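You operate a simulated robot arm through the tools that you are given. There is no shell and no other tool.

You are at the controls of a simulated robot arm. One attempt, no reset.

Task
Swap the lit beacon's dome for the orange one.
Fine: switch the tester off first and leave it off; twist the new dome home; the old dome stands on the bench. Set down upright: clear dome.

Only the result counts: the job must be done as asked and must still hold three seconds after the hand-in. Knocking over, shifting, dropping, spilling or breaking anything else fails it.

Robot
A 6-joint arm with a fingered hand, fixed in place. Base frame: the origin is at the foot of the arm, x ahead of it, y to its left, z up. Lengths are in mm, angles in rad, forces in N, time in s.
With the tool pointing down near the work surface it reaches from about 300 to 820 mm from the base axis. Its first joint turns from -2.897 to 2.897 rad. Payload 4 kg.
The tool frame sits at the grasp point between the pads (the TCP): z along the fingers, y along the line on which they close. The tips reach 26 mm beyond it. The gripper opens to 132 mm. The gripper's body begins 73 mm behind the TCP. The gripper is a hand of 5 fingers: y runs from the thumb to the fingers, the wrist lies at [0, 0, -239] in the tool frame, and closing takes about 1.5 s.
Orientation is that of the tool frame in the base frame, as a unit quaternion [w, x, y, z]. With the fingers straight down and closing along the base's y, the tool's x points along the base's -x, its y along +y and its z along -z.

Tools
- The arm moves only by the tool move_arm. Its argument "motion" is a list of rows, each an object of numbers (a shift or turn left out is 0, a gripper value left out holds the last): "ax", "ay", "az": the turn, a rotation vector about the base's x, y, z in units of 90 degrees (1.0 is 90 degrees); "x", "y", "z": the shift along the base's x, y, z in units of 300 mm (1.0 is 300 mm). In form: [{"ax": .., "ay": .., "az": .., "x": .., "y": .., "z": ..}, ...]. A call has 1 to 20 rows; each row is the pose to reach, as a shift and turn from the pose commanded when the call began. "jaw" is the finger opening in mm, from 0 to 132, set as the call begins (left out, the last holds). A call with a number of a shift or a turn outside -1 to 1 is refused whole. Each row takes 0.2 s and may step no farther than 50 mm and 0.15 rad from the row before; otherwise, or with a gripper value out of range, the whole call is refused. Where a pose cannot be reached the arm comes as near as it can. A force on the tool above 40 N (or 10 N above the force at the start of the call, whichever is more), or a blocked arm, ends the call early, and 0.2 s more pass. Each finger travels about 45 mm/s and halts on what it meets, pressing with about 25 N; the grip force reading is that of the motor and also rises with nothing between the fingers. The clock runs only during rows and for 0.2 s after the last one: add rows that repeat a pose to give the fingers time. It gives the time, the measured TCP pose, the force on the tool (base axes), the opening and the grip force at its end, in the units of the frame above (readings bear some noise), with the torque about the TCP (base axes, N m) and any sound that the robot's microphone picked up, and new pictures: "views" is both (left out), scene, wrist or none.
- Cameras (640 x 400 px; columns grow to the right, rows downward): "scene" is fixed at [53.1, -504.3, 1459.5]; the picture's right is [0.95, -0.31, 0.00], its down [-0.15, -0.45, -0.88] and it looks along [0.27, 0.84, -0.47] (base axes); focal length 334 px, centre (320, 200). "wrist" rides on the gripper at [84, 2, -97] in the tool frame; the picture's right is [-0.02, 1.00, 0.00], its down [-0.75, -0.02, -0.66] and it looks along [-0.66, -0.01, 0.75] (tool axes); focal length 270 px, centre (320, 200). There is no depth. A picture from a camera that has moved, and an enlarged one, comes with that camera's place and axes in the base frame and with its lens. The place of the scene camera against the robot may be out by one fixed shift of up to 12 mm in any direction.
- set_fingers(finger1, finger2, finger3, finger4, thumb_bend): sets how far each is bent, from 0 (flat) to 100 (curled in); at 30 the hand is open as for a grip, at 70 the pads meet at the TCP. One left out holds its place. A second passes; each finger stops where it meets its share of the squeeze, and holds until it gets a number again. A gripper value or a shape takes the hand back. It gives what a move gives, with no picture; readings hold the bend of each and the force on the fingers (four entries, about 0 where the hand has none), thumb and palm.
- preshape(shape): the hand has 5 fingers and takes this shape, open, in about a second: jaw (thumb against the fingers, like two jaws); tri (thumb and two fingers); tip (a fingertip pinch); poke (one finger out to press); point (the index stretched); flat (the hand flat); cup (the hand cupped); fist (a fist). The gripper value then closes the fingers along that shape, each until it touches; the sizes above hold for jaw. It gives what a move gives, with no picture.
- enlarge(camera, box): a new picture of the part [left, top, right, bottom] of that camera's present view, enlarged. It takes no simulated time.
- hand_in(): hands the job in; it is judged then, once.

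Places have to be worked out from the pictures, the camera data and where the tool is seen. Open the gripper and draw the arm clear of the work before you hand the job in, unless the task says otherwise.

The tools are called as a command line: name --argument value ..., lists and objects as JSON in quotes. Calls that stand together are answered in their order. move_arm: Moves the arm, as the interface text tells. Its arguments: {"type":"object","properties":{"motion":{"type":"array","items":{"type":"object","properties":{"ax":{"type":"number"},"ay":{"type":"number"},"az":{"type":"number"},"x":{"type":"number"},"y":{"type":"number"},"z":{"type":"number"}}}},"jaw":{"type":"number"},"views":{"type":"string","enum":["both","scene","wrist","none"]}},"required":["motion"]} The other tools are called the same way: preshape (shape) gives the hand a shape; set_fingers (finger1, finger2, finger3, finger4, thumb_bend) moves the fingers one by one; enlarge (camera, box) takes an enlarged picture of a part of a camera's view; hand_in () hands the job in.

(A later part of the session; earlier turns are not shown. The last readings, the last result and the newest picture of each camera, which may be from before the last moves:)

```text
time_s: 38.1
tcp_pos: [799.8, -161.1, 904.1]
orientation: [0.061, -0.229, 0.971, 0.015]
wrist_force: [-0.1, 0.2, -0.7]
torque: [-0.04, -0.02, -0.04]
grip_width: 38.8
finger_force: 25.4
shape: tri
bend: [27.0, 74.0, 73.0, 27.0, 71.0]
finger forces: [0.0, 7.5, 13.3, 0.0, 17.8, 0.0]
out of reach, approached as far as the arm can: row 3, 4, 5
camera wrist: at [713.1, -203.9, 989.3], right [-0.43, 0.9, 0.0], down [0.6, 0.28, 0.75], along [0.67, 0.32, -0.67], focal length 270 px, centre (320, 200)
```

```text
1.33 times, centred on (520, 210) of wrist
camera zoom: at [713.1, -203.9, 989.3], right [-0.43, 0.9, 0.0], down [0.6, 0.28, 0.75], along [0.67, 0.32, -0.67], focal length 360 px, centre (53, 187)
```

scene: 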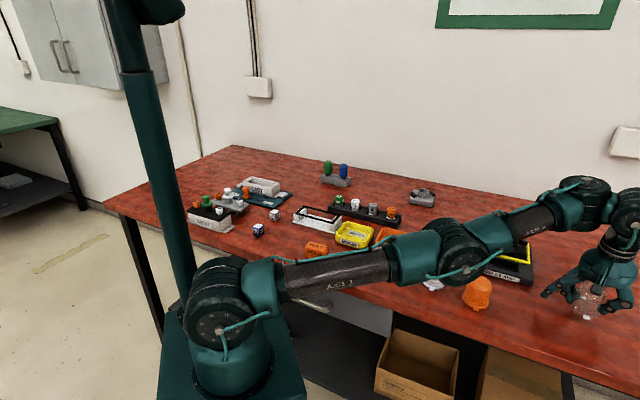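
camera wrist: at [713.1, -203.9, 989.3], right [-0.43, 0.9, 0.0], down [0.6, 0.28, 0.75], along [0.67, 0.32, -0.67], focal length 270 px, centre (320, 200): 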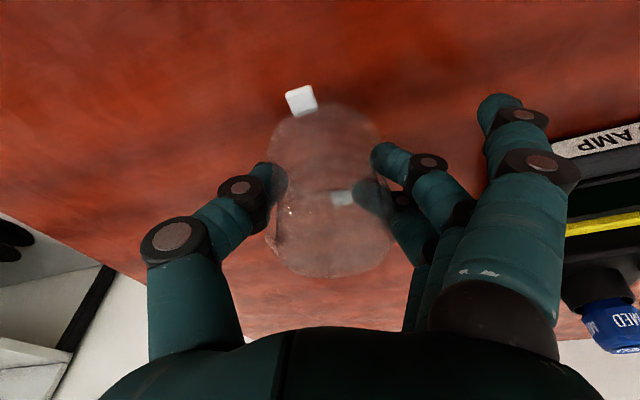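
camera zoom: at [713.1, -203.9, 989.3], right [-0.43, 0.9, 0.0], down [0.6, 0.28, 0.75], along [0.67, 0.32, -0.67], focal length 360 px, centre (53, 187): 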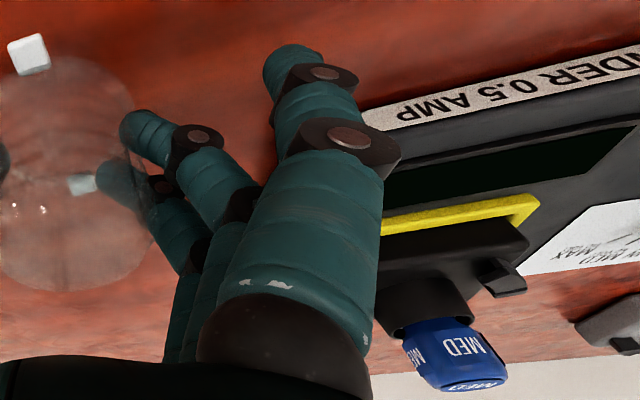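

Finger–tester clearance is a bit tight, so I'll swing ~50 mm further along -y at the same radius, then start the last descent.

move_arm --motion '[{"x": -0.018, "y": -0.085}, {"x": -0.037, "y": -0.17}, {"x": -0.035, "y": -0.17, "z": -0.01}, {"x": -0.033, "y": -0.17, "z": -0.018}, {"x": -0.033, "y": -0.17, "z": -0.018}]'

enlarge --camera "scene" --box '[500, 180, 640, 340]'

```text
time_s: 39.3
tcp_pos: [789.1, -212.2, 900.0]
orientation: [0.057, -0.228, 0.972, 0.013]
wrist_force: [0.9, 0.3, -0.4]
torque: [-0.01, -0.01, 0.0]
grip_width: 38.9
finger_force: 25.1
shape: tri
bend: [27.0, 74.0, 73.0, 27.0, 71.0]
finger forces: [0.0, 7.6, 13.4, 0.1, 17.8, 0.1]
camera wrist: at [703.2, -255.0, 986.3], right [-0.43, 0.9, 0.0], down [0.61, 0.28, 0.74], along [0.67, 0.32, -0.67], focal length 270 px, centre (320, 200)
```

scene: 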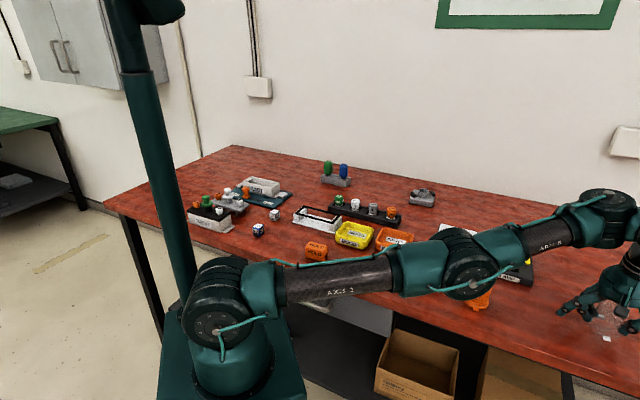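
wrist: 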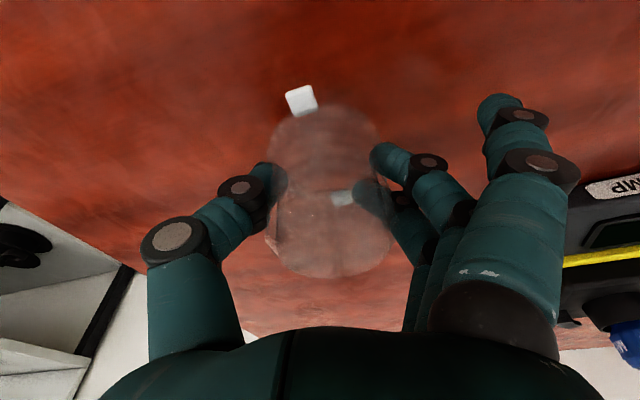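

```text
2.50 times, centred on (570, 260) of scene
camera zoom: at [53.1, -504.3, 1459.5], right [0.95, -0.31, 0.0], down [-0.15, -0.45, -0.88], along [0.27, 0.84, -0.47], focal length 834 px, centre (-305, 50)
```

zoom: 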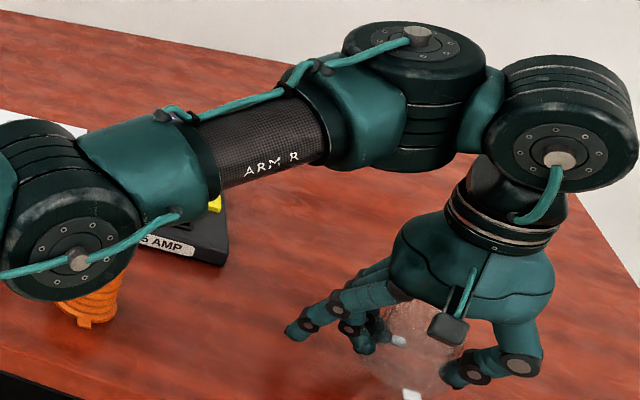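

Not flagged, and the dome is upright. I'm lowering in small steps, watching the vertical force for bench contact.

move_arm --motion '[{"z": -0.007}, {"z": -0.013}, {"z": -0.013}]' --views "none"

move_arm --motion '[{"z": -0.007}, {"z": -0.007}]' --views "wrist"

```text
time_s: 40.1
tcp_pos: [790.3, -212.8, 895.6]
orientation: [0.056, -0.228, 0.972, 0.013]
wrist_force: [-0.9, -0.3, -1.0]
torque: [0.05, 0.03, -0.01]
grip_width: 38.8
finger_force: 25.4
shape: tri
bend: [27.0, 74.0, 73.0, 27.0, 71.0]
finger forces: [0.0, 7.6, 13.3, 0.0, 17.7, 0.0]
```

```text
time_s: 40.7
tcp_pos: [789.6, -213.1, 897.0]
orientation: [0.056, -0.228, 0.972, 0.012]
wrist_force: [-0.1, 0.4, -1.0]
torque: [-0.01, 0.01, 0.02]
grip_width: 39.1
finger_force: 25.3
shape: tri
bend: [27.0, 74.0, 73.0, 27.0, 71.0]
finger forces: [0.0, 7.7, 13.2, 0.0, 17.8, 0.0]
out of reach, approached as far as the arm can: row 1
camera wrist: at [703.8, -254.8, 982.1], right [-0.43, 0.9, 0.0], down [0.61, 0.29, 0.74], along [0.67, 0.32, -0.67], focal length 270 px, centre (320, 200)
```

wrist: 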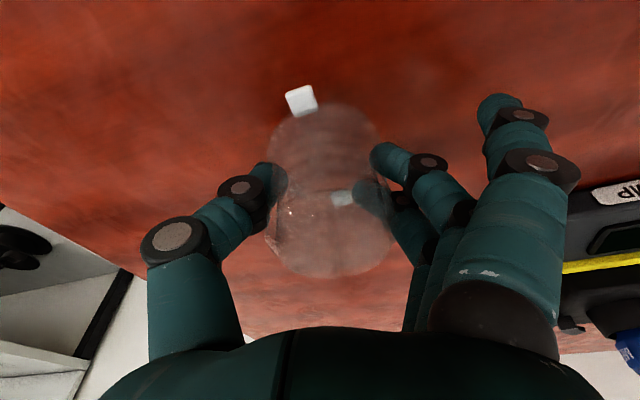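

Downward is limited unless I drift slightly outward with it, so I'll combine a few mm outward with the descent.

move_arm --motion '[{"x": 0.008, "y": -0.002, "z": -0.007}, {"x": 0.016, "y": -0.004, "z": -0.014}, {"x": 0.016, "y": -0.004, "z": -0.014}]' --views "none"

```text
time_s: 41.5
tcp_pos: [789.6, -213.1, 894.4]
orientation: [0.054, -0.228, 0.972, 0.012]
wrist_force: [1.3, 0.7, -0.7]
torque: [0.0, 0.01, 0.01]
grip_width: 38.8
finger_force: 25.3
shape: tri
bend: [27.0, 74.0, 73.0, 27.0, 71.0]
finger forces: [0.0, 7.5, 13.3, 0.0, 17.8, 0.1]
out of reach, approached as far as the arm can: row 1, 2, 3
```

Readings suggest I'm just above contact. I'll push the commanded height a little lower and see how near the arm gets, watching force.

move_arm --motion '[{"z": -0.012}, {"z": -0.024}, {"z": -0.024}]' --views "both"

enlarge --camera "scene" --box '[560, 270, 640, 350]'

```text
time_s: 42.3
tcp_pos: [790.9, -211.1, 893.1]
orientation: [0.056, -0.229, 0.972, 0.013]
wrist_force: [0.6, 0.9, -1.4]
torque: [-0.03, 0.02, 0.01]
grip_width: 38.8
finger_force: 25.4
shape: tri
bend: [27.0, 74.0, 73.0, 27.0, 71.0]
finger forces: [0.0, 7.6, 13.3, 0.1, 17.8, 0.0]
out of reach, approached as far as the arm can: row 1, 2, 3
camera wrist: at [704.4, -253.3, 979.5], right [-0.43, 0.9, 0.0], down [0.61, 0.29, 0.74], along [0.67, 0.32, -0.67], focal length 270 px, centre (320, 200)
```

scene: 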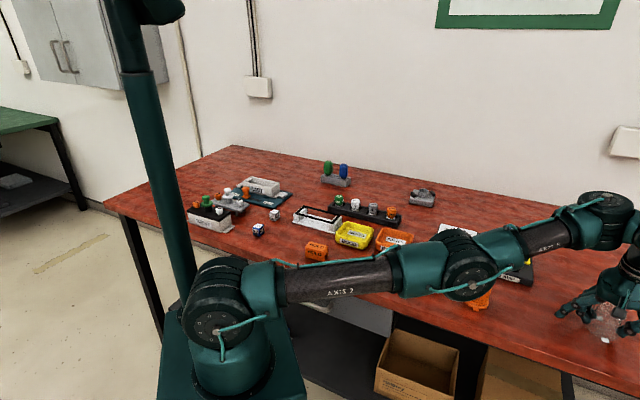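
wrist: 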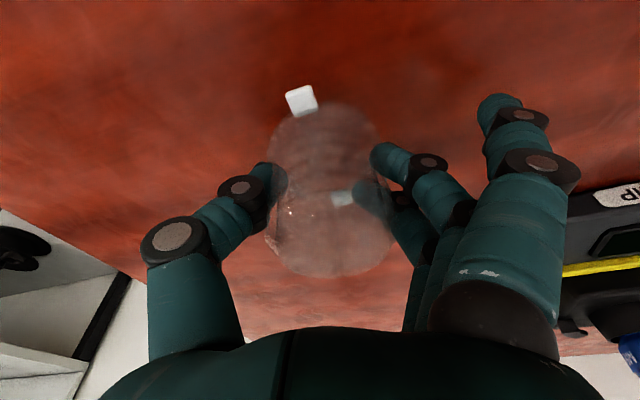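

```text
5.00 times, centred on (600, 310) of scene
camera zoom: at [53.1, -504.3, 1459.5], right [0.95, -0.31, 0.0], down [-0.15, -0.45, -0.88], along [0.27, 0.84, -0.47], focal length 1667 px, centre (-1080, -350)
```

zoom: 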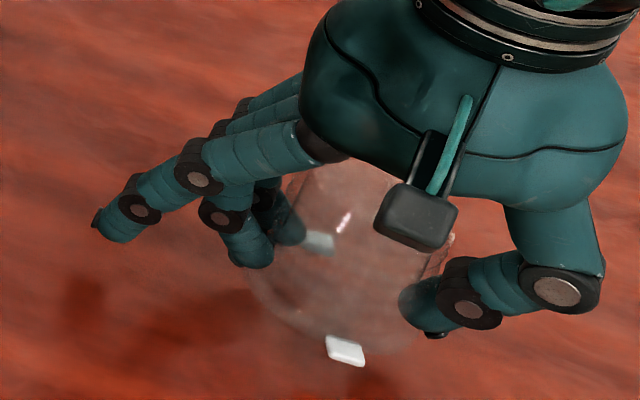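

I'm near the bench but pinned by the extended-elbow branch. I'll raise a little, and straighten the tool tilt while drawing in by the same amount; that should force the elbow back to its normal side before I set the dome down.

move_arm --motion '[{"z": 0.05}, {"z": 0.1}, {"z": 0.1}]' --views "none"

move_arm --motion '[{"ax": -0.0087, "ay": 0.0174, "x": -0.014, "y": 0.004}, {"ax": -0.0174, "ay": 0.0348, "x": -0.028, "y": 0.008}, {"ax": -0.026, "ay": 0.0522, "x": -0.042, "y": 0.012}, {"ax": -0.0347, "ay": 0.0696, "x": -0.056, "y": 0.016}, {"ax": -0.0347, "ay": 0.0696, "x": -0.07, "y": 0.019}, {"ax": -0.0347, "ay": 0.0696, "x": -0.085, "y": 0.023}, {"ax": -0.0347, "ay": 0.0696, "x": -0.085, "y": 0.023}]' --views "both"

```text
time_s: 43.1
tcp_pos: [789.9, -211.8, 921.0]
orientation: [0.061, -0.228, 0.972, 0.014]
wrist_force: [0.0, 0.0, -0.6]
torque: [0.04, 0.0, 0.0]
grip_width: 39.0
finger_force: 24.9
shape: tri
bend: [27.0, 74.0, 73.0, 27.0, 71.0]
finger forces: [0.0, 7.6, 13.1, 0.1, 17.8, 0.1]
```

```text
time_s: 44.7
tcp_pos: [764.1, -204.8, 921.2]
orientation: [0.002, -0.229, 0.973, 0.001]
wrist_force: [0.1, -0.2, -1.1]
torque: [0.02, 0.0, -0.03]
grip_width: 39.0
finger_force: 25.2
shape: tri
bend: [27.0, 74.0, 73.0, 27.0, 71.0]
finger forces: [0.0, 7.8, 13.3, 0.1, 17.6, 0.0]
camera wrist: at [687.4, -242.5, 1018.8], right [-0.43, 0.9, 0.0], down [0.68, 0.32, 0.66], along [0.6, 0.28, -0.75], focal length 270 px, centre (320, 200)
```

scene: 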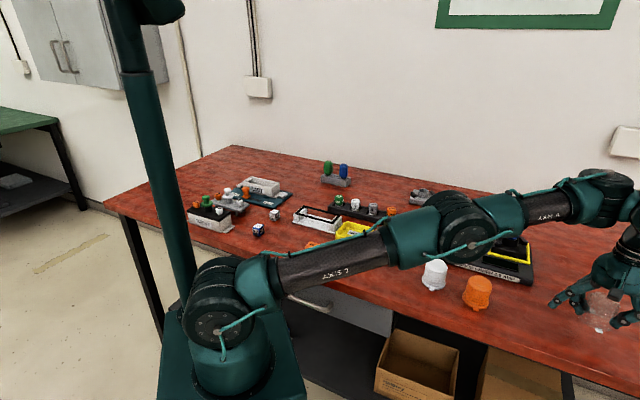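
wrist: 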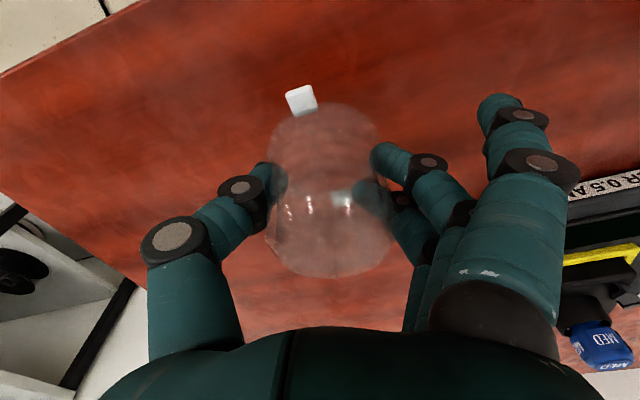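

The elbow is back to its normal bend and nothing is flagged. I'll restore the grasp tilt (dome upright) while moving to about (745, -175).

move_arm --motion '[{"x": -0.03, "y": 0.05}, {"x": -0.063, "y": 0.1}, {"x": -0.063, "y": 0.1, "ax": 0.0174, "ay": -0.0348}, {"x": -0.063, "y": 0.1, "ax": 0.0347, "ay": -0.0696}, {"x": -0.063, "y": 0.1, "ax": 0.0347, "ay": -0.0696, "z": -0.05}, {"x": -0.063, "y": 0.1, "ax": 0.0347, "ay": -0.0696, "z": -0.07}, {"x": -0.063, "y": 0.1, "ax": 0.0347, "ay": -0.0696, "z": -0.07}]' --views "both"

```text
time_s: 46.3
tcp_pos: [794.5, -181.6, 911.7]
orientation: [0.061, -0.228, 0.971, 0.016]
wrist_force: [-0.1, 0.6, -1.0]
torque: [-0.01, 0.03, 0.03]
grip_width: 38.9
finger_force: 24.9
shape: tri
bend: [27.0, 74.0, 73.0, 27.0, 71.0]
finger forces: [0.1, 7.9, 13.3, 0.1, 17.7, 0.1]
out of reach, approached as far as the arm can: row 1, 2, 3, 4, 5, 6, 7
camera wrist: at [708.4, -224.6, 996.4], right [-0.43, 0.9, 0.0], down [0.6, 0.28, 0.75], along [0.67, 0.32, -0.66], focal length 270 px, centre (320, 200)
```

scene: 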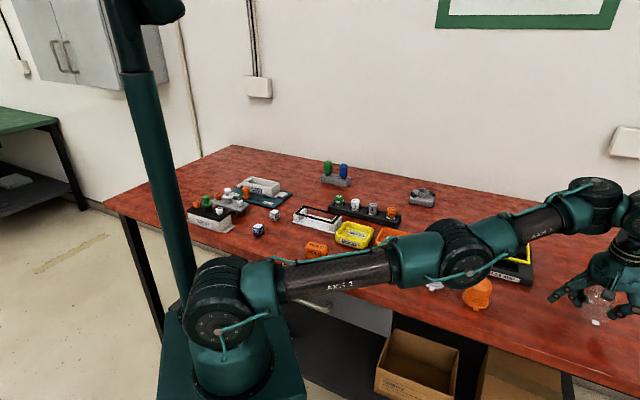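
wrist: 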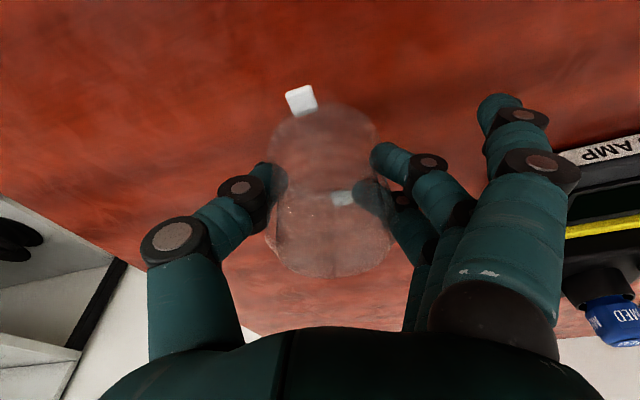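

It snapped back to the extended branch when the tilt returned. I'll repeat the tilt removal (that worked), then also yaw the hand back in line with the arm and test an inward move.

move_arm --motion '[{"z": 0.06}, {"z": 0.06, "ax": -0.0087, "ay": 0.0174, "x": -0.014, "y": 0.003}, {"z": 0.06, "ax": -0.0174, "ay": 0.0348, "x": -0.028, "y": 0.006}, {"z": 0.06, "ax": -0.026, "ay": 0.0522, "x": -0.042, "y": 0.009}, {"z": 0.06, "ax": -0.0347, "ay": 0.0696, "x": -0.06, "y": 0.012}, {"z": 0.06, "ax": -0.0347, "ay": 0.0696, "x": -0.06, "y": 0.012}]' --views "none"

move_arm --motion '[{"az": -0.09}, {"az": -0.18}, {"az": -0.27}, {"az": -0.36}, {"az": -0.44}, {"az": -0.44}]' --views "none"

move_arm --motion '[{"x": -0.05, "y": 0.012}, {"x": -0.1, "y": 0.024}, {"x": -0.1, "y": 0.024}]' --views "scene"

```text
time_s: 47.7
tcp_pos: [775.9, -180.0, 931.2]
orientation: [0.002, -0.23, 0.973, 0.0]
wrist_force: [0.2, -0.1, -0.6]
torque: [-0.01, 0.02, -0.02]
grip_width: 38.7
finger_force: 26.1
shape: tri
bend: [27.0, 74.0, 73.0, 27.0, 71.0]
finger forces: [0.0, 7.8, 13.3, 0.0, 17.7, 0.0]
```

```text
time_s: 49.1
tcp_pos: [776.8, -179.6, 929.0]
orientation: [0.002, 0.115, 0.993, 0.0]
wrist_force: [0.3, -0.5, -0.6]
torque: [0.0, -0.02, -0.02]
grip_width: 38.8
finger_force: 24.8
shape: tri
bend: [27.0, 74.0, 73.0, 27.0, 71.0]
finger forces: [0.0, 8.0, 13.3, 0.1, 17.6, 0.0]
```

```text
time_s: 49.9
tcp_pos: [746.8, -173.2, 931.6]
orientation: [0.002, 0.114, 0.993, 0.0]
wrist_force: [0.8, 0.1, -0.2]
torque: [0.0, 0.01, -0.02]
grip_width: 38.8
finger_force: 25.2
shape: tri
bend: [27.0, 74.0, 73.0, 27.0, 71.0]
finger forces: [0.0, 8.0, 13.4, 0.0, 17.6, 0.1]
```

scene: 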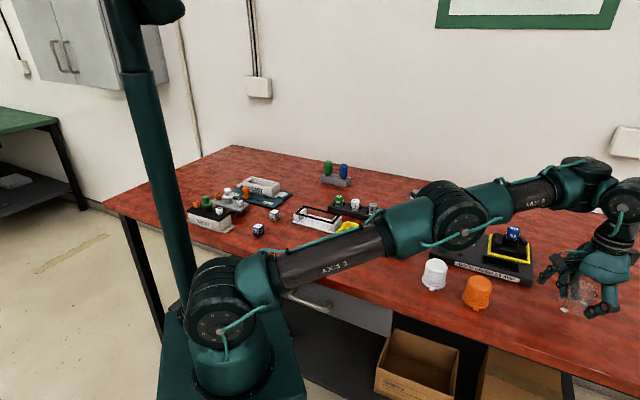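

Unlocked: the elbow is clearly bent upward now and nothing is flagged. I'll restore the 7° grasp tilt (dome vertical) and shift slightly to about (742, -190).

move_arm --motion '[{"x": -0.016, "y": -0.03}, {"x": -0.016, "y": -0.057, "ax": -0.0087, "ay": -0.0377}, {"x": -0.016, "y": -0.057, "ax": -0.0175, "ay": -0.0755}, {"x": -0.016, "y": -0.057, "z": -0.05, "ax": -0.0175, "ay": -0.0755}, {"x": -0.016, "y": -0.057, "z": -0.09, "ax": -0.0175, "ay": -0.0755}, {"x": -0.016, "y": -0.057, "z": -0.09, "ax": -0.0175, "ay": -0.0755}]' --views "both"

enlarge --camera "scene" --box '[520, 210, 640, 330]'

```text
time_s: 51.3
tcp_pos: [750.5, -200.9, 911.9]
orientation: [0.062, 0.113, 0.992, -0.007]
wrist_force: [-0.1, 0.1, -1.0]
torque: [0.01, -0.04, 0.02]
grip_width: 39.0
finger_force: 25.2
shape: tri
bend: [27.0, 74.0, 73.0, 27.0, 71.0]
finger forces: [0.0, 8.0, 13.3, 0.0, 17.6, 0.0]
out of reach, approached as far as the arm can: row 3, 4, 5, 6
camera wrist: at [657.2, -179.7, 997.0], right [0.25, 0.97, 0.0], down [0.64, -0.17, 0.75], along [0.72, -0.18, -0.67], focal length 270 px, centre (320, 200)
```

scene: 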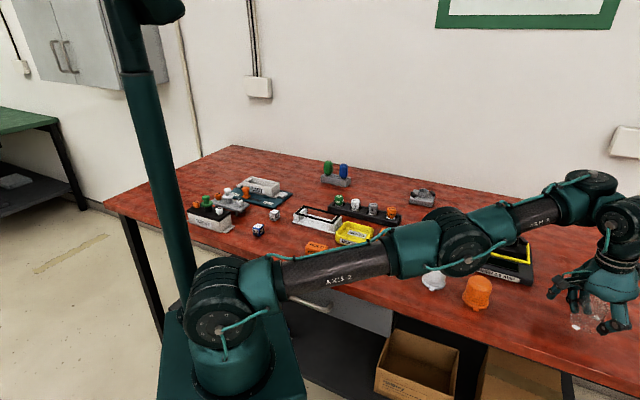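
wrist: 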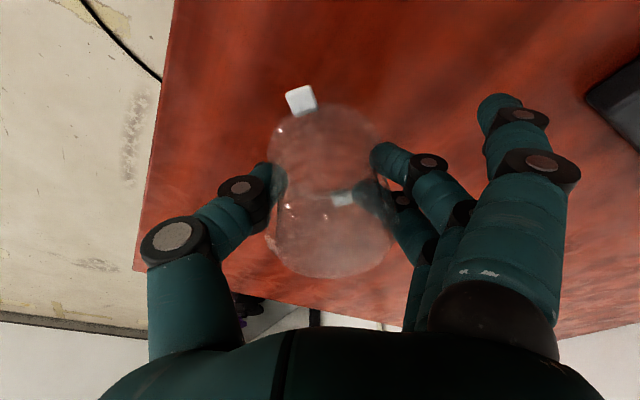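

```text
3.33 times, centred on (580, 270) of scene
camera zoom: at [53.1, -504.3, 1459.5], right [0.95, -0.31, 0.0], down [-0.15, -0.45, -0.88], along [0.27, 0.84, -0.47], focal length 1112 px, centre (-547, -33)
```

zoom: 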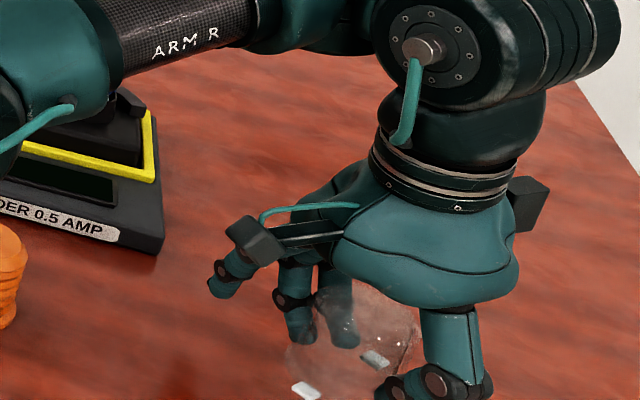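

Outward tilt limits how far in the wrist can fold at this height. So I'll set the dome down slightly farther out, at about (761, -204), where the tilted pose is reachable; out first, then down toward z≈896.

move_arm --motion '[{"x": 0.02, "y": -0.005}, {"x": 0.04, "y": -0.011}, {"x": 0.044, "y": -0.012, "z": -0.03}, {"x": 0.044, "y": -0.012, "z": -0.05}, {"x": 0.044, "y": -0.012, "z": -0.05}]' --views "none"

```text
time_s: 52.5
tcp_pos: [764.1, -204.8, 896.6]
orientation: [0.062, 0.114, 0.992, -0.008]
wrist_force: [-0.3, -0.1, -1.2]
torque: [0.0, -0.02, 0.03]
grip_width: 39.1
finger_force: 25.0
shape: tri
bend: [27.0, 74.0, 73.0, 27.0, 71.0]
finger forces: [0.0, 8.0, 13.3, 0.0, 17.7, 0.0]
```

Unflagged at z=896.6 and the dome is upright. Now lowering in ~2 mm steps, watching for contact.

move_arm --motion '[{"x": 0.003, "z": -0.007}, {"x": 0.006, "z": -0.014}, {"x": 0.006, "z": -0.014}]' --views "none"

move_arm --motion '[{"x": 0.003, "z": -0.007}, {"x": 0.003, "z": -0.007}]' --views "none"

```text
time_s: 53.3
tcp_pos: [765.0, -205.1, 892.0]
orientation: [0.062, 0.114, 0.992, -0.007]
wrist_force: [-0.2, 0.6, -1.7]
torque: [0.0, 0.01, 0.0]
grip_width: 39.0
finger_force: 25.4
shape: tri
bend: [27.0, 74.0, 73.0, 27.0, 71.0]
finger forces: [0.0, 8.1, 13.4, 0.1, 17.6, 0.1]
```

```text
time_s: 53.9
tcp_pos: [766.0, -205.9, 889.5]
orientation: [0.062, 0.113, 0.992, -0.007]
wrist_force: [-1.2, -0.5, -0.3]
torque: [-0.05, 0.0, -0.01]
grip_width: 38.8
finger_force: 24.9
shape: tri
bend: [27.0, 74.0, 73.0, 27.0, 71.0]
finger forces: [0.0, 8.1, 13.3, 0.1, 17.6, 0.0]
```

No contact yet at z≈889.5. Continuing in 2 mm steps.

move_arm --motion '[{"x": 0.003, "z": -0.007}, {"x": 0.003, "z": -0.007}]' --views "none"

move_arm --motion '[{"x": 0.002, "z": -0.005}, {"x": 0.002, "z": -0.005}]' --views "wrist"

enlarge --camera "scene" --box '[540, 260, 640, 350]'

```text
time_s: 54.5
tcp_pos: [767.2, -205.3, 889.4]
orientation: [0.063, 0.114, 0.991, -0.007]
wrist_force: [-0.4, 0.5, -0.3]
torque: [-0.02, 0.02, 0.04]
grip_width: 38.9
finger_force: 24.9
shape: tri
bend: [27.0, 74.0, 73.0, 27.0, 71.0]
finger forces: [0.0, 8.1, 13.3, 0.0, 17.6, 0.0]
```

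```text
time_s: 55.1
tcp_pos: [767.3, -205.8, 887.8]
orientation: [0.063, 0.114, 0.991, -0.007]
wrist_force: [0.2, 0.1, 0.4]
torque: [-0.02, -0.04, 0.0]
grip_width: 39.1
finger_force: 25.3
shape: tri
bend: [27.0, 74.0, 73.0, 27.0, 71.0]
finger forces: [0.0, 8.1, 13.3, 0.1, 17.6, 0.1]
camera wrist: at [674.6, -183.2, 972.9], right [0.25, 0.97, 0.0], down [0.64, -0.17, 0.75], along [0.72, -0.18, -0.66], focal length 270 px, centre (320, 200)
```

wrist: 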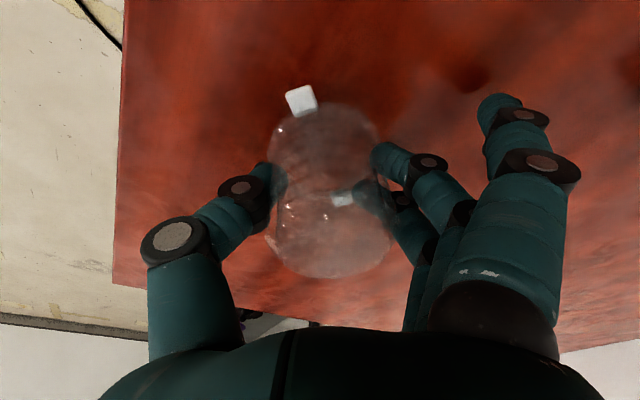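

```text
4.44 times, centred on (590, 305) of scene
camera zoom: at [53.1, -504.3, 1459.5], right [0.95, -0.31, 0.0], down [-0.15, -0.45, -0.88], along [0.27, 0.84, -0.47], focal length 1482 px, centre (-880, -267)
```

zoom: 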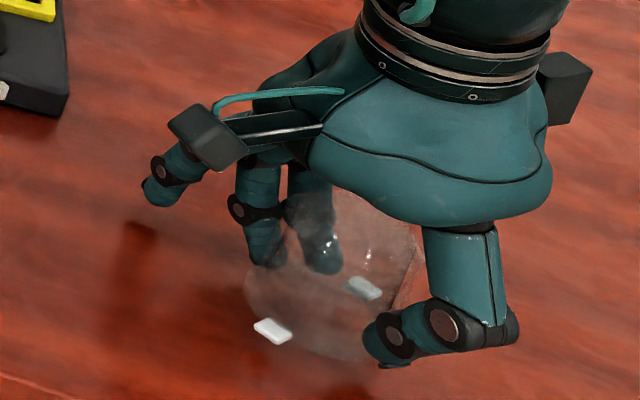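

Still no contact at 887.8; shadows suggest a small gap remains. Continuing down in small steps.

move_arm --motion '[{"x": 0.002, "z": -0.007}, {"x": 0.002, "z": -0.007}]' --views "none"

move_arm --motion '[{"x": 0.002, "z": -0.006}, {"x": 0.002, "z": -0.006}]' --views "none"

move_arm --motion '[{"x": 0.001, "z": -0.005}, {"x": 0.001, "z": -0.005}]' --views "none"

```text
time_s: 55.7
tcp_pos: [768.7, -205.5, 885.1]
orientation: [0.062, 0.114, 0.991, -0.007]
wrist_force: [0.4, -0.4, -1.0]
torque: [-0.01, 0.0, 0.0]
grip_width: 38.6
finger_force: 25.0
shape: tri
bend: [27.0, 74.0, 73.0, 27.0, 71.0]
finger forces: [0.0, 8.1, 13.4, 0.0, 17.6, 0.0]
```

```text
time_s: 56.3
tcp_pos: [769.6, -205.2, 882.5]
orientation: [0.064, 0.113, 0.991, -0.007]
wrist_force: [0.9, 0.1, -1.3]
torque: [0.01, -0.04, -0.04]
grip_width: 38.9
finger_force: 24.9
shape: tri
bend: [27.0, 74.0, 73.0, 27.0, 71.0]
finger forces: [0.0, 8.1, 13.3, 0.0, 17.6, 0.0]
```

```text
time_s: 56.9
tcp_pos: [769.3, -205.9, 882.2]
orientation: [0.062, 0.114, 0.992, -0.007]
wrist_force: [-0.1, 0.4, -0.5]
torque: [0.01, -0.04, 0.01]
grip_width: 38.7
finger_force: 24.9
shape: tri
bend: [27.0, 74.0, 73.0, 27.0, 71.0]
finger forces: [0.1, 8.2, 13.3, 0.0, 17.6, 0.0]
```

Still free at about 882. Continuing in small steps.

move_arm --motion '[{"x": 0.001, "z": -0.006}, {"x": 0.001, "z": -0.006}]' --views "none"

move_arm --motion '[{"x": 0.001, "z": -0.006}, {"x": 0.001, "z": -0.006}]' --views "none"

move_arm --motion '[{"x": 0.001, "z": -0.005}, {"x": 0.001, "z": -0.005}]' --views "wrist"

enlarge --camera "scene" --box '[540, 260, 640, 350]'

```text
time_s: 57.5
tcp_pos: [769.7, -206.7, 880.3]
orientation: [0.062, 0.113, 0.992, -0.007]
wrist_force: [-0.8, -0.5, -0.5]
torque: [0.02, -0.03, 0.0]
grip_width: 38.7
finger_force: 25.1
shape: tri
bend: [27.0, 74.0, 73.0, 27.0, 71.0]
finger forces: [0.0, 8.2, 13.3, 0.1, 17.6, 0.0]
```

```text
time_s: 58.1
tcp_pos: [770.1, -205.4, 878.5]
orientation: [0.063, 0.113, 0.992, -0.008]
wrist_force: [-0.3, -0.2, 2.8]
torque: [0.04, 0.02, 0.03]
grip_width: 39.0
finger_force: 24.8
shape: tri
bend: [27.0, 74.0, 73.0, 27.0, 71.0]
finger forces: [0.1, 8.2, 13.3, 0.0, 18.4, 0.0]
```

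```text
time_s: 58.7
tcp_pos: [771.5, -205.1, 877.4]
orientation: [0.063, 0.113, 0.992, -0.007]
wrist_force: [-2.2, -1.1, 10.4]
torque: [0.38, 0.01, 0.04]
grip_width: 39.4
finger_force: 25.3
shape: tri
bend: [27.0, 75.0, 73.0, 27.0, 71.0]
finger forces: [0.7, 12.0, 13.5, 0.0, 20.6, 0.0]
camera wrist: at [677.4, -183.3, 962.9], right [0.25, 0.97, 0.0], down [0.64, -0.17, 0.75], along [0.73, -0.18, -0.66], focal length 270 px, centre (320, 200)
```

wrist: 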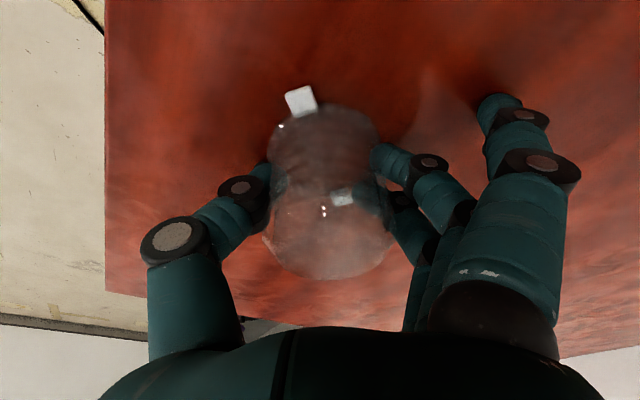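

```text
4.44 times, centred on (590, 305) of scene
camera zoom: at [53.1, -504.3, 1459.5], right [0.95, -0.31, 0.0], down [-0.15, -0.45, -0.88], along [0.27, 0.84, -0.47], focal length 1482 px, centre (-880, -267)
```

zoom: 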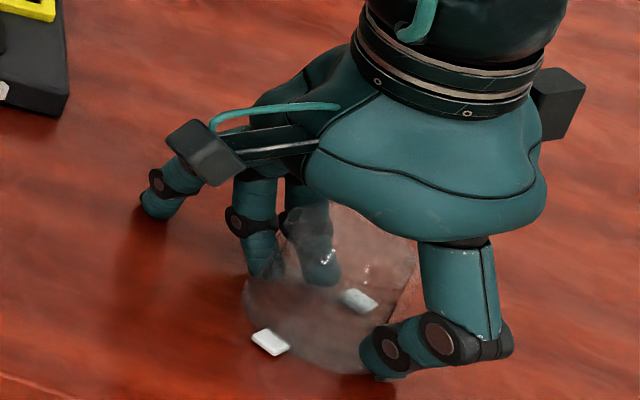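

Upward force has appeared (10 N), acting about 36 mm toward the finger side, so either the dome's rim or a fingertip is touching. I'll look closely before deciding.

enlarge --camera "wrist" --box '[240, 60, 460, 290]'

enlarge --camera "scene" --box '[565, 290, 635, 350]'

enlarge --camera "scene" --box '[415, 250, 505, 320]'

```text
1.74 times, centred on (350, 175) of wrist
camera zoom: at [677.4, -183.3, 962.9], right [0.25, 0.97, 0.0], down [0.64, -0.17, 0.75], along [0.73, -0.18, -0.66], focal length 470 px, centre (268, 244)
```

zoom: 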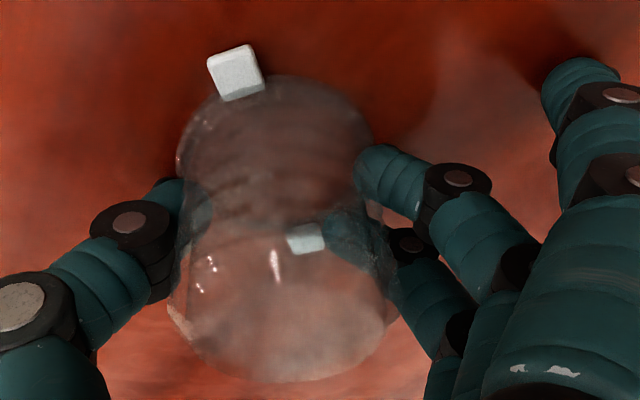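

```text
6.67 times, centred on (600, 320) of scene
camera zoom: at [53.1, -504.3, 1459.5], right [0.95, -0.31, 0.0], down [-0.15, -0.45, -0.88], along [0.27, 0.84, -0.47], focal length 2223 px, centre (-1547, -600)
```

zoom: 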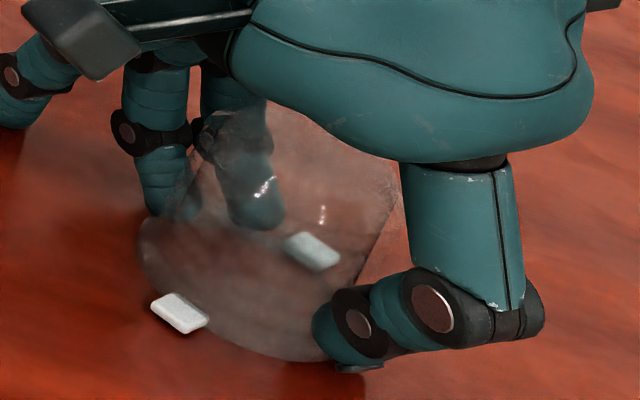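

```text
5.71 times, centred on (460, 285) of scene
camera zoom: at [53.1, -504.3, 1459.5], right [0.95, -0.31, 0.0], down [-0.15, -0.45, -0.88], along [0.27, 0.84, -0.47], focal length 1906 px, centre (-480, -286)
```

zoom: 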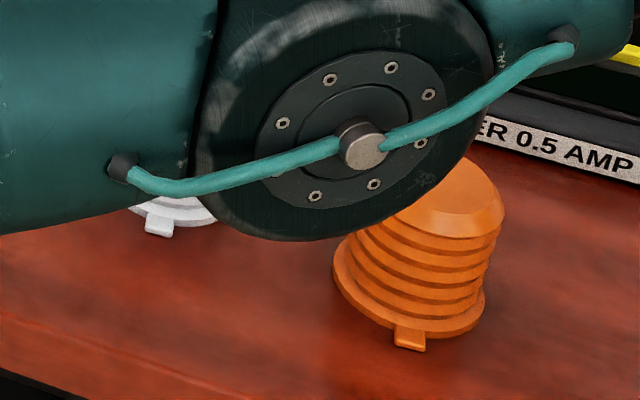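

The dome extends well below the fingertips, so it is the dome resting on the bench (bench ≈ z 838–840). I'll ease up ~1.5 mm, then open the hand.

move_arm --motion '[{"z": 0.004}, {"z": 0.004}]' --views "none"

move_arm --jaw 100 --motion '[{"x": 0}, {"x": 0}, {"x": 0}, {"x": 0}, {"x": 0}, {"x": 0}]' --views "both"

enlarge --camera "scene" --box '[565, 290, 635, 350]'

```text
time_s: 59.3
tcp_pos: [770.3, -204.8, 878.3]
orientation: [0.062, 0.114, 0.991, -0.006]
wrist_force: [0.5, -1.9, 5.3]
torque: [0.16, -0.02, 0.0]
grip_width: 38.9
finger_force: 24.9
shape: tri
bend: [27.0, 75.0, 73.0, 27.0, 71.0]
finger forces: [0.6, 9.5, 14.5, 0.1, 20.1, 0.0]
```

```text
time_s: 60.7
tcp_pos: [770.2, -206.0, 877.6]
orientation: [0.062, 0.114, 0.992, -0.007]
wrist_force: [0.4, -5.1, 9.9]
torque: [0.47, 0.01, -0.02]
grip_width: 97.3
finger_force: 0.1
shape: tri
bend: [0.0, 69.0, 63.0, 0.0, 59.0]
finger forces: [0.0, 10.2, 0.0, 0.0, 0.1, 0.0]
camera wrist: at [677.3, -183.3, 963.7], right [0.25, 0.97, 0.0], down [0.64, -0.17, 0.75], along [0.72, -0.18, -0.66], focal length 270 px, centre (320, 200)
```

scene: 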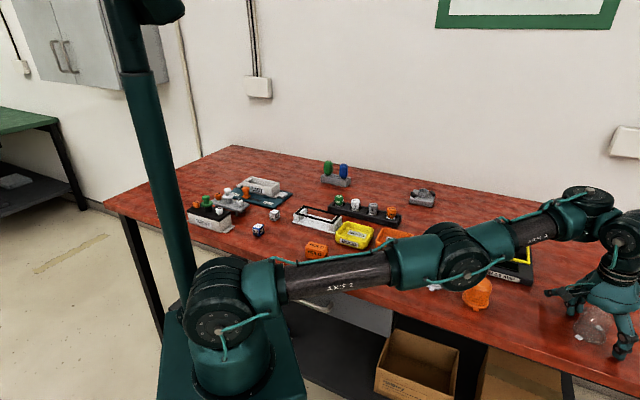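
wrist: 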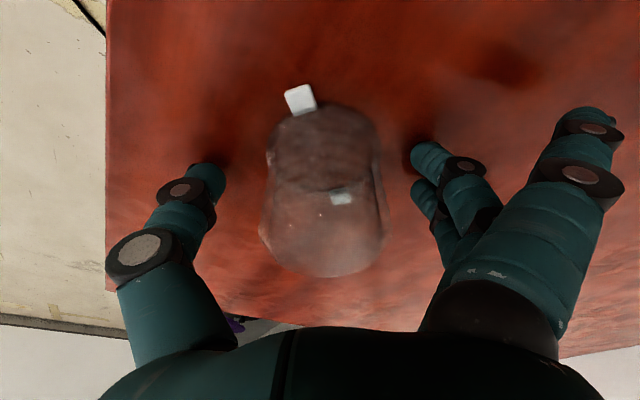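

```text
6.67 times, centred on (600, 320) of scene
camera zoom: at [53.1, -504.3, 1459.5], right [0.95, -0.31, 0.0], down [-0.15, -0.45, -0.88], along [0.27, 0.84, -0.47], focal length 2223 px, centre (-1547, -600)
```

zoom: 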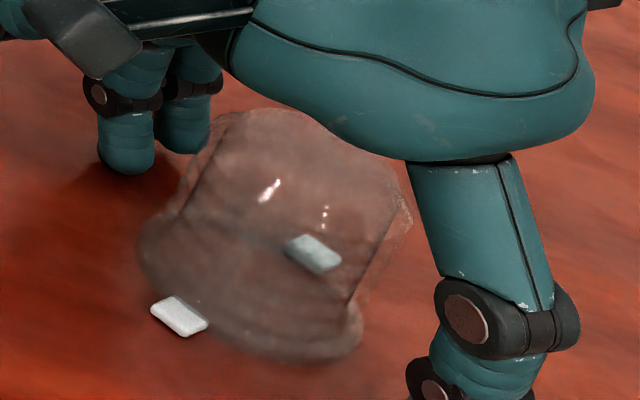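

The dome stayed exactly where it was and stands upright; the residual force is finger 2's tip on the bench. I'll raise the hand straight up clear of the dome.

move_arm --motion '[{"z": 0.05}, {"z": 0.15}, {"z": 0.27}, {"z": 0.35}, {"z": 0.35}]' --views "both"

enlarge --camera "scene" --box '[540, 260, 640, 350]'

```text
time_s: 61.9
tcp_pos: [771.5, -204.8, 983.6]
orientation: [0.062, 0.114, 0.991, -0.007]
wrist_force: [-0.3, 0.2, -0.2]
torque: [0.02, 0.03, -0.01]
grip_width: 99.6
finger_force: 0.0
shape: tri
bend: [0.0, 63.0, 63.0, 0.0, 59.0]
finger forces: [0.1, 0.1, 0.1, 0.0, 0.1, 0.1]
camera wrist: at [677.5, -182.4, 1070.0], right [0.25, 0.97, 0.0], down [0.64, -0.17, 0.75], along [0.72, -0.18, -0.66], focal length 270 px, centre (320, 200)
```

scene: 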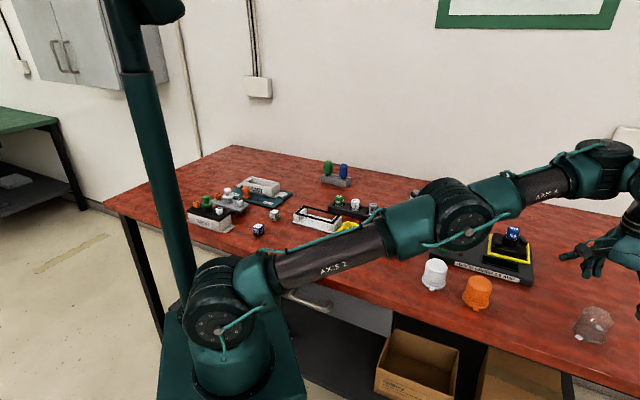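
wrist: 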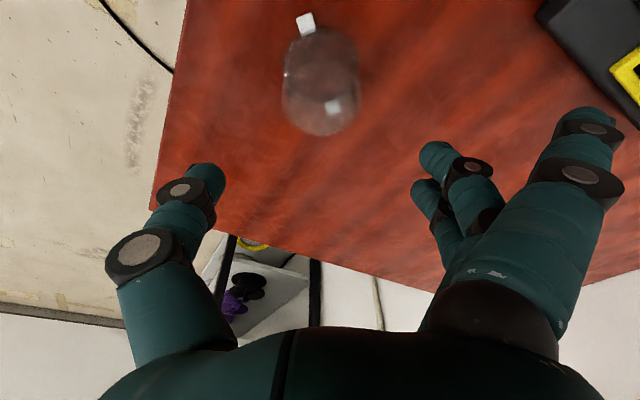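

```text
4.44 times, centred on (590, 305) of scene
camera zoom: at [53.1, -504.3, 1459.5], right [0.95, -0.31, 0.0], down [-0.15, -0.45, -0.88], along [0.27, 0.84, -0.47], focal length 1482 px, centre (-880, -267)
```

zoom: 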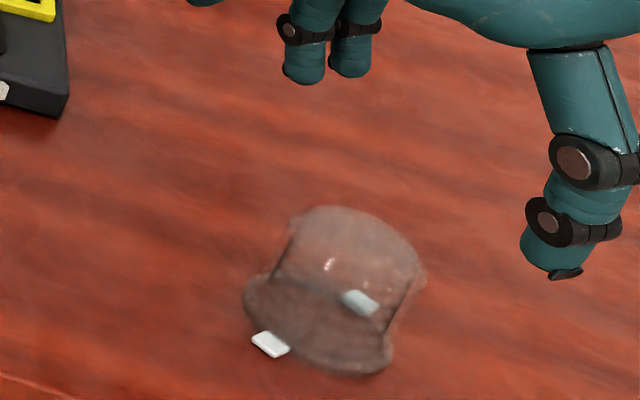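

The clear dome stands upright at about (771, -205). Next the orange dome: I'll go inward at a safe height keeping the 7° tilt to test that it's reachable there.

move_arm --jaw 120 --motion '[{"x": -0.1, "y": 0.08, "z": 0.05}, {"x": -0.2, "y": 0.17, "z": 0.1}, {"x": -0.3, "y": 0.26, "z": 0.1}, {"x": -0.4, "y": 0.36, "z": 0.1}, {"x": -0.5, "y": 0.46, "z": 0.1}, {"x": -0.5, "y": 0.46, "z": 0.1}]' --views "both"

```text
time_s: 63.3
tcp_pos: [693.7, -154.4, 1069.9]
orientation: [0.056, 0.114, 0.992, -0.008]
wrist_force: [-0.3, -0.3, -0.4]
torque: [-0.02, -0.03, -0.01]
grip_width: 119.9
finger_force: 0.1
shape: tri
bend: [0.0, 47.0, 47.0, 0.0, 11.0]
finger forces: [0.1, 0.0, 0.0, 0.0, 0.0, 0.1]
out of reach, approached as far as the arm can: row 2, 3, 4, 5, 6
camera wrist: at [600.8, -132.4, 1156.1], right [0.25, 0.97, 0.0], down [0.65, -0.17, 0.74], along [0.72, -0.18, -0.67], focal length 270 px, centre (320, 200)
```

scene: 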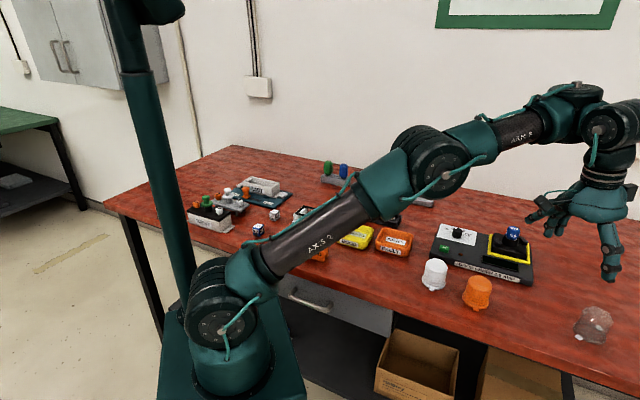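
wrist: 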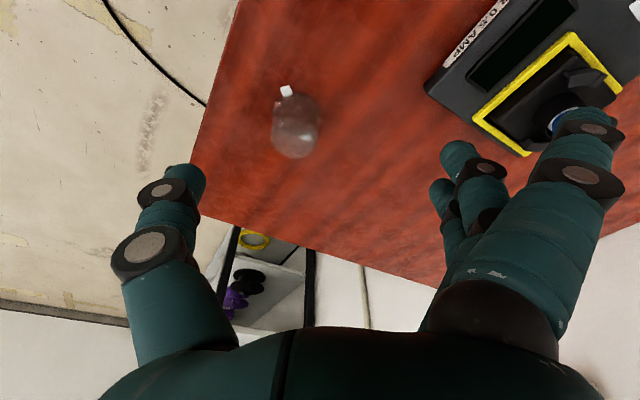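

With the tilt the arm won't fold inward from this branch (it meets a wrist singularity). I'll return the tool to vertical, then go inward, which worked before.

move_arm --motion '[{"ax": 0.008, "ay": 0.036}, {"ax": 0.0165, "ay": 0.071}, {"ax": 0.0165, "ay": 0.071, "x": -0.02, "y": 0.02}]' --views "none"

move_arm --motion '[{"x": -0.06, "y": 0.05, "z": -0.04}, {"x": -0.12, "y": 0.15, "z": -0.1}, {"x": -0.18, "y": 0.25, "z": -0.16}, {"x": -0.22, "y": 0.3, "z": -0.22}, {"x": -0.22, "y": 0.3, "z": -0.22}]' --views "both"

```text
time_s: 64.1
tcp_pos: [688.2, -147.0, 1073.1]
orientation: [0.006, 0.115, 0.993, -0.001]
wrist_force: [-0.8, 0.8, -0.2]
torque: [-0.01, 0.01, 0.01]
grip_width: 120.0
finger_force: 0.0
shape: tri
bend: [0.0, 47.0, 47.0, 0.0, 11.0]
finger forces: [0.1, 0.1, 0.0, 0.0, 0.0, 0.0]
```

```text
time_s: 65.3
tcp_pos: [672.9, -99.5, 1054.2]
orientation: [0.004, 0.114, 0.993, -0.001]
wrist_force: [0.5, 0.0, -0.1]
torque: [0.05, 0.01, -0.01]
grip_width: 120.1
finger_force: 0.1
shape: tri
bend: [0.0, 47.0, 47.0, 0.0, 11.0]
finger forces: [0.0, 0.1, 0.0, 0.1, 0.0, 0.0]
out of reach, approached as far as the arm can: row 2, 3, 4, 5
camera wrist: at [589.9, -80.4, 1150.8], right [0.25, 0.97, 0.0], down [0.73, -0.18, 0.66], along [0.64, -0.16, -0.75], focal length 270 px, centre (320, 200)
```

scene: 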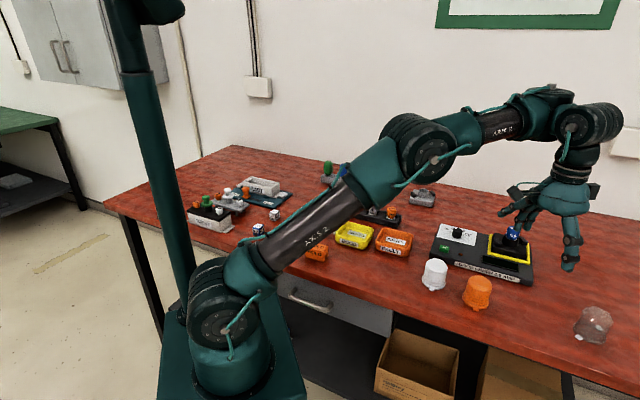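
wrist: 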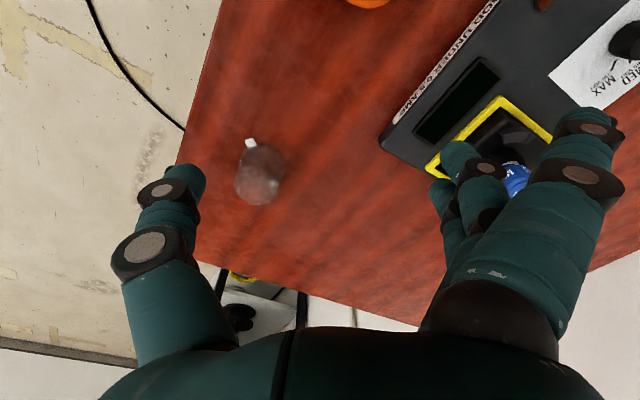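

Vertical but still held back. I'll probe with small single-axis moves to find which direction is restricted.

move_arm --motion '[{"x": -0.04}, {"x": -0.04}, {"x": -0.04}]' --views "none"

move_arm --motion '[{"az": 0.08}, {"az": 0.14}, {"az": 0.14}]' --views "none"

move_arm --motion '[{"ay": 0.05}, {"ay": 0.08}, {"ay": 0.08}]' --views "none"

move_arm --motion '[{"x": -0.1}, {"x": -0.2}, {"x": -0.2}]' --views "scene"

```text
time_s: 66.1
tcp_pos: [666.5, -100.2, 1065.5]
orientation: [0.003, 0.114, 0.993, -0.001]
wrist_force: [0.7, 0.5, -1.6]
torque: [-0.01, 0.03, 0.0]
grip_width: 119.8
finger_force: 0.1
shape: tri
bend: [0.0, 47.0, 47.0, 0.0, 11.0]
finger forces: [0.1, 0.0, 0.1, 0.1, 0.0, 0.0]
out of reach, approached as far as the arm can: row 1, 2, 3
```

```text
time_s: 66.9
tcp_pos: [669.7, -119.4, 1068.1]
orientation: [-0.007, 0.02, 1.0, -0.017]
wrist_force: [-0.1, -0.2, 0.3]
torque: [0.0, 0.01, 0.02]
grip_width: 119.9
finger_force: 0.0
shape: tri
bend: [0.0, 47.0, 47.0, 0.0, 11.0]
finger forces: [0.0, 0.0, 0.2, 0.1, 0.1, 0.0]
out of reach, approached as far as the arm can: row 2
```

```text
time_s: 67.7
tcp_pos: [666.1, -99.7, 1063.9]
orientation: [-0.046, 0.004, 0.999, -0.001]
wrist_force: [0.4, 0.7, 0.1]
torque: [0.0, 0.01, -0.03]
grip_width: 119.6
finger_force: 0.1
shape: tri
bend: [0.0, 47.0, 47.0, 0.0, 11.0]
finger forces: [0.0, 0.0, 0.1, 0.0, 0.0, 0.0]
```

```text
time_s: 68.5
tcp_pos: [618.4, -113.5, 1067.4]
orientation: [-0.066, 0.004, 0.998, -0.012]
wrist_force: [0.3, -0.7, -0.2]
torque: [0.02, 0.02, 0.01]
grip_width: 119.9
finger_force: 0.0
shape: tri
bend: [0.0, 47.0, 47.0, 0.0, 11.0]
finger forces: [0.1, 0.0, 0.0, 0.0, 0.1, 0.0]
out of reach, approached as far as the arm can: row 2
```

scene: 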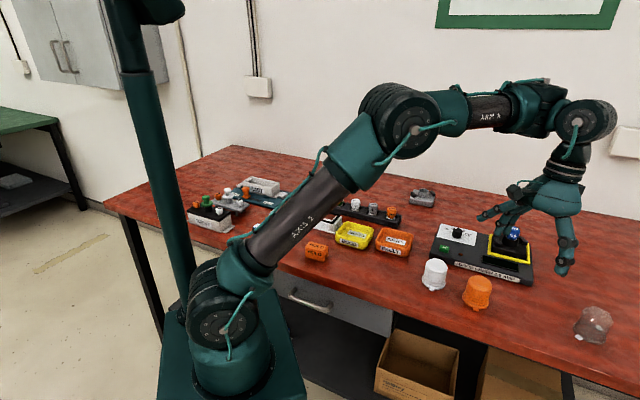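

The inward tilt let the arm through. I'll let it settle and continue inward a bit, then check.

move_arm --motion '[{"x": 0}, {"x": 0}, {"x": -0.05, "y": 0.05}, {"x": -0.05, "y": 0.1}, {"x": -0.05, "y": 0.1}]' --views "both"

enlarge --camera "scene" --box '[340, 50, 640, 240]'

```text
time_s: 69.7
tcp_pos: [604.5, -91.3, 1076.0]
orientation: [-0.07, 0.003, 0.997, -0.015]
wrist_force: [-0.4, 0.8, -0.5]
torque: [0.0, 0.03, 0.03]
grip_width: 119.8
finger_force: 0.0
shape: tri
bend: [0.0, 47.0, 47.0, 0.0, 11.0]
finger forces: [0.1, 0.1, 0.0, 0.0, 0.1, 0.0]
out of reach, approached as far as the arm can: row 3, 4
camera wrist: at [533.1, -87.3, 1184.2], right [0.03, 1.0, -0.03], down [0.84, 0.0, 0.55], along [0.55, -0.04, -0.84], focal length 270 px, centre (320, 200)
```

scene: 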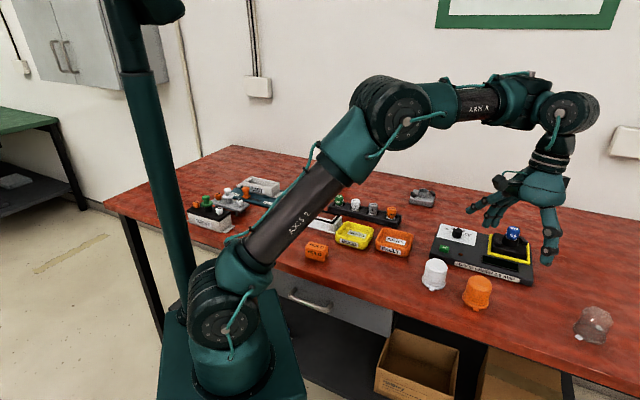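
wrist: 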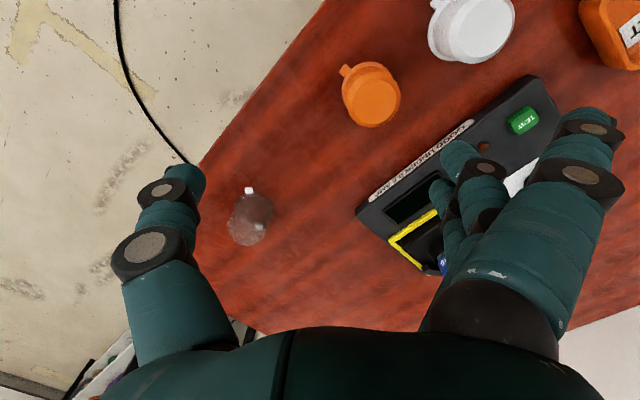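

```text
2.11 times, centred on (490, 145) of scene
camera zoom: at [53.1, -504.3, 1459.5], right [0.95, -0.31, 0.0], down [-0.15, -0.45, -0.88], along [0.27, 0.84, -0.47], focal length 702 px, centre (-38, 316)
```

zoom: 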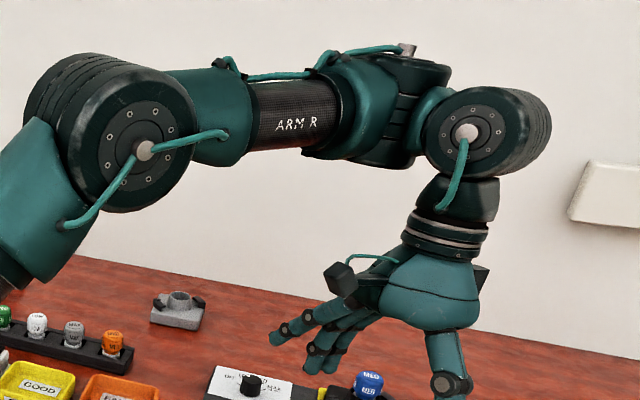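

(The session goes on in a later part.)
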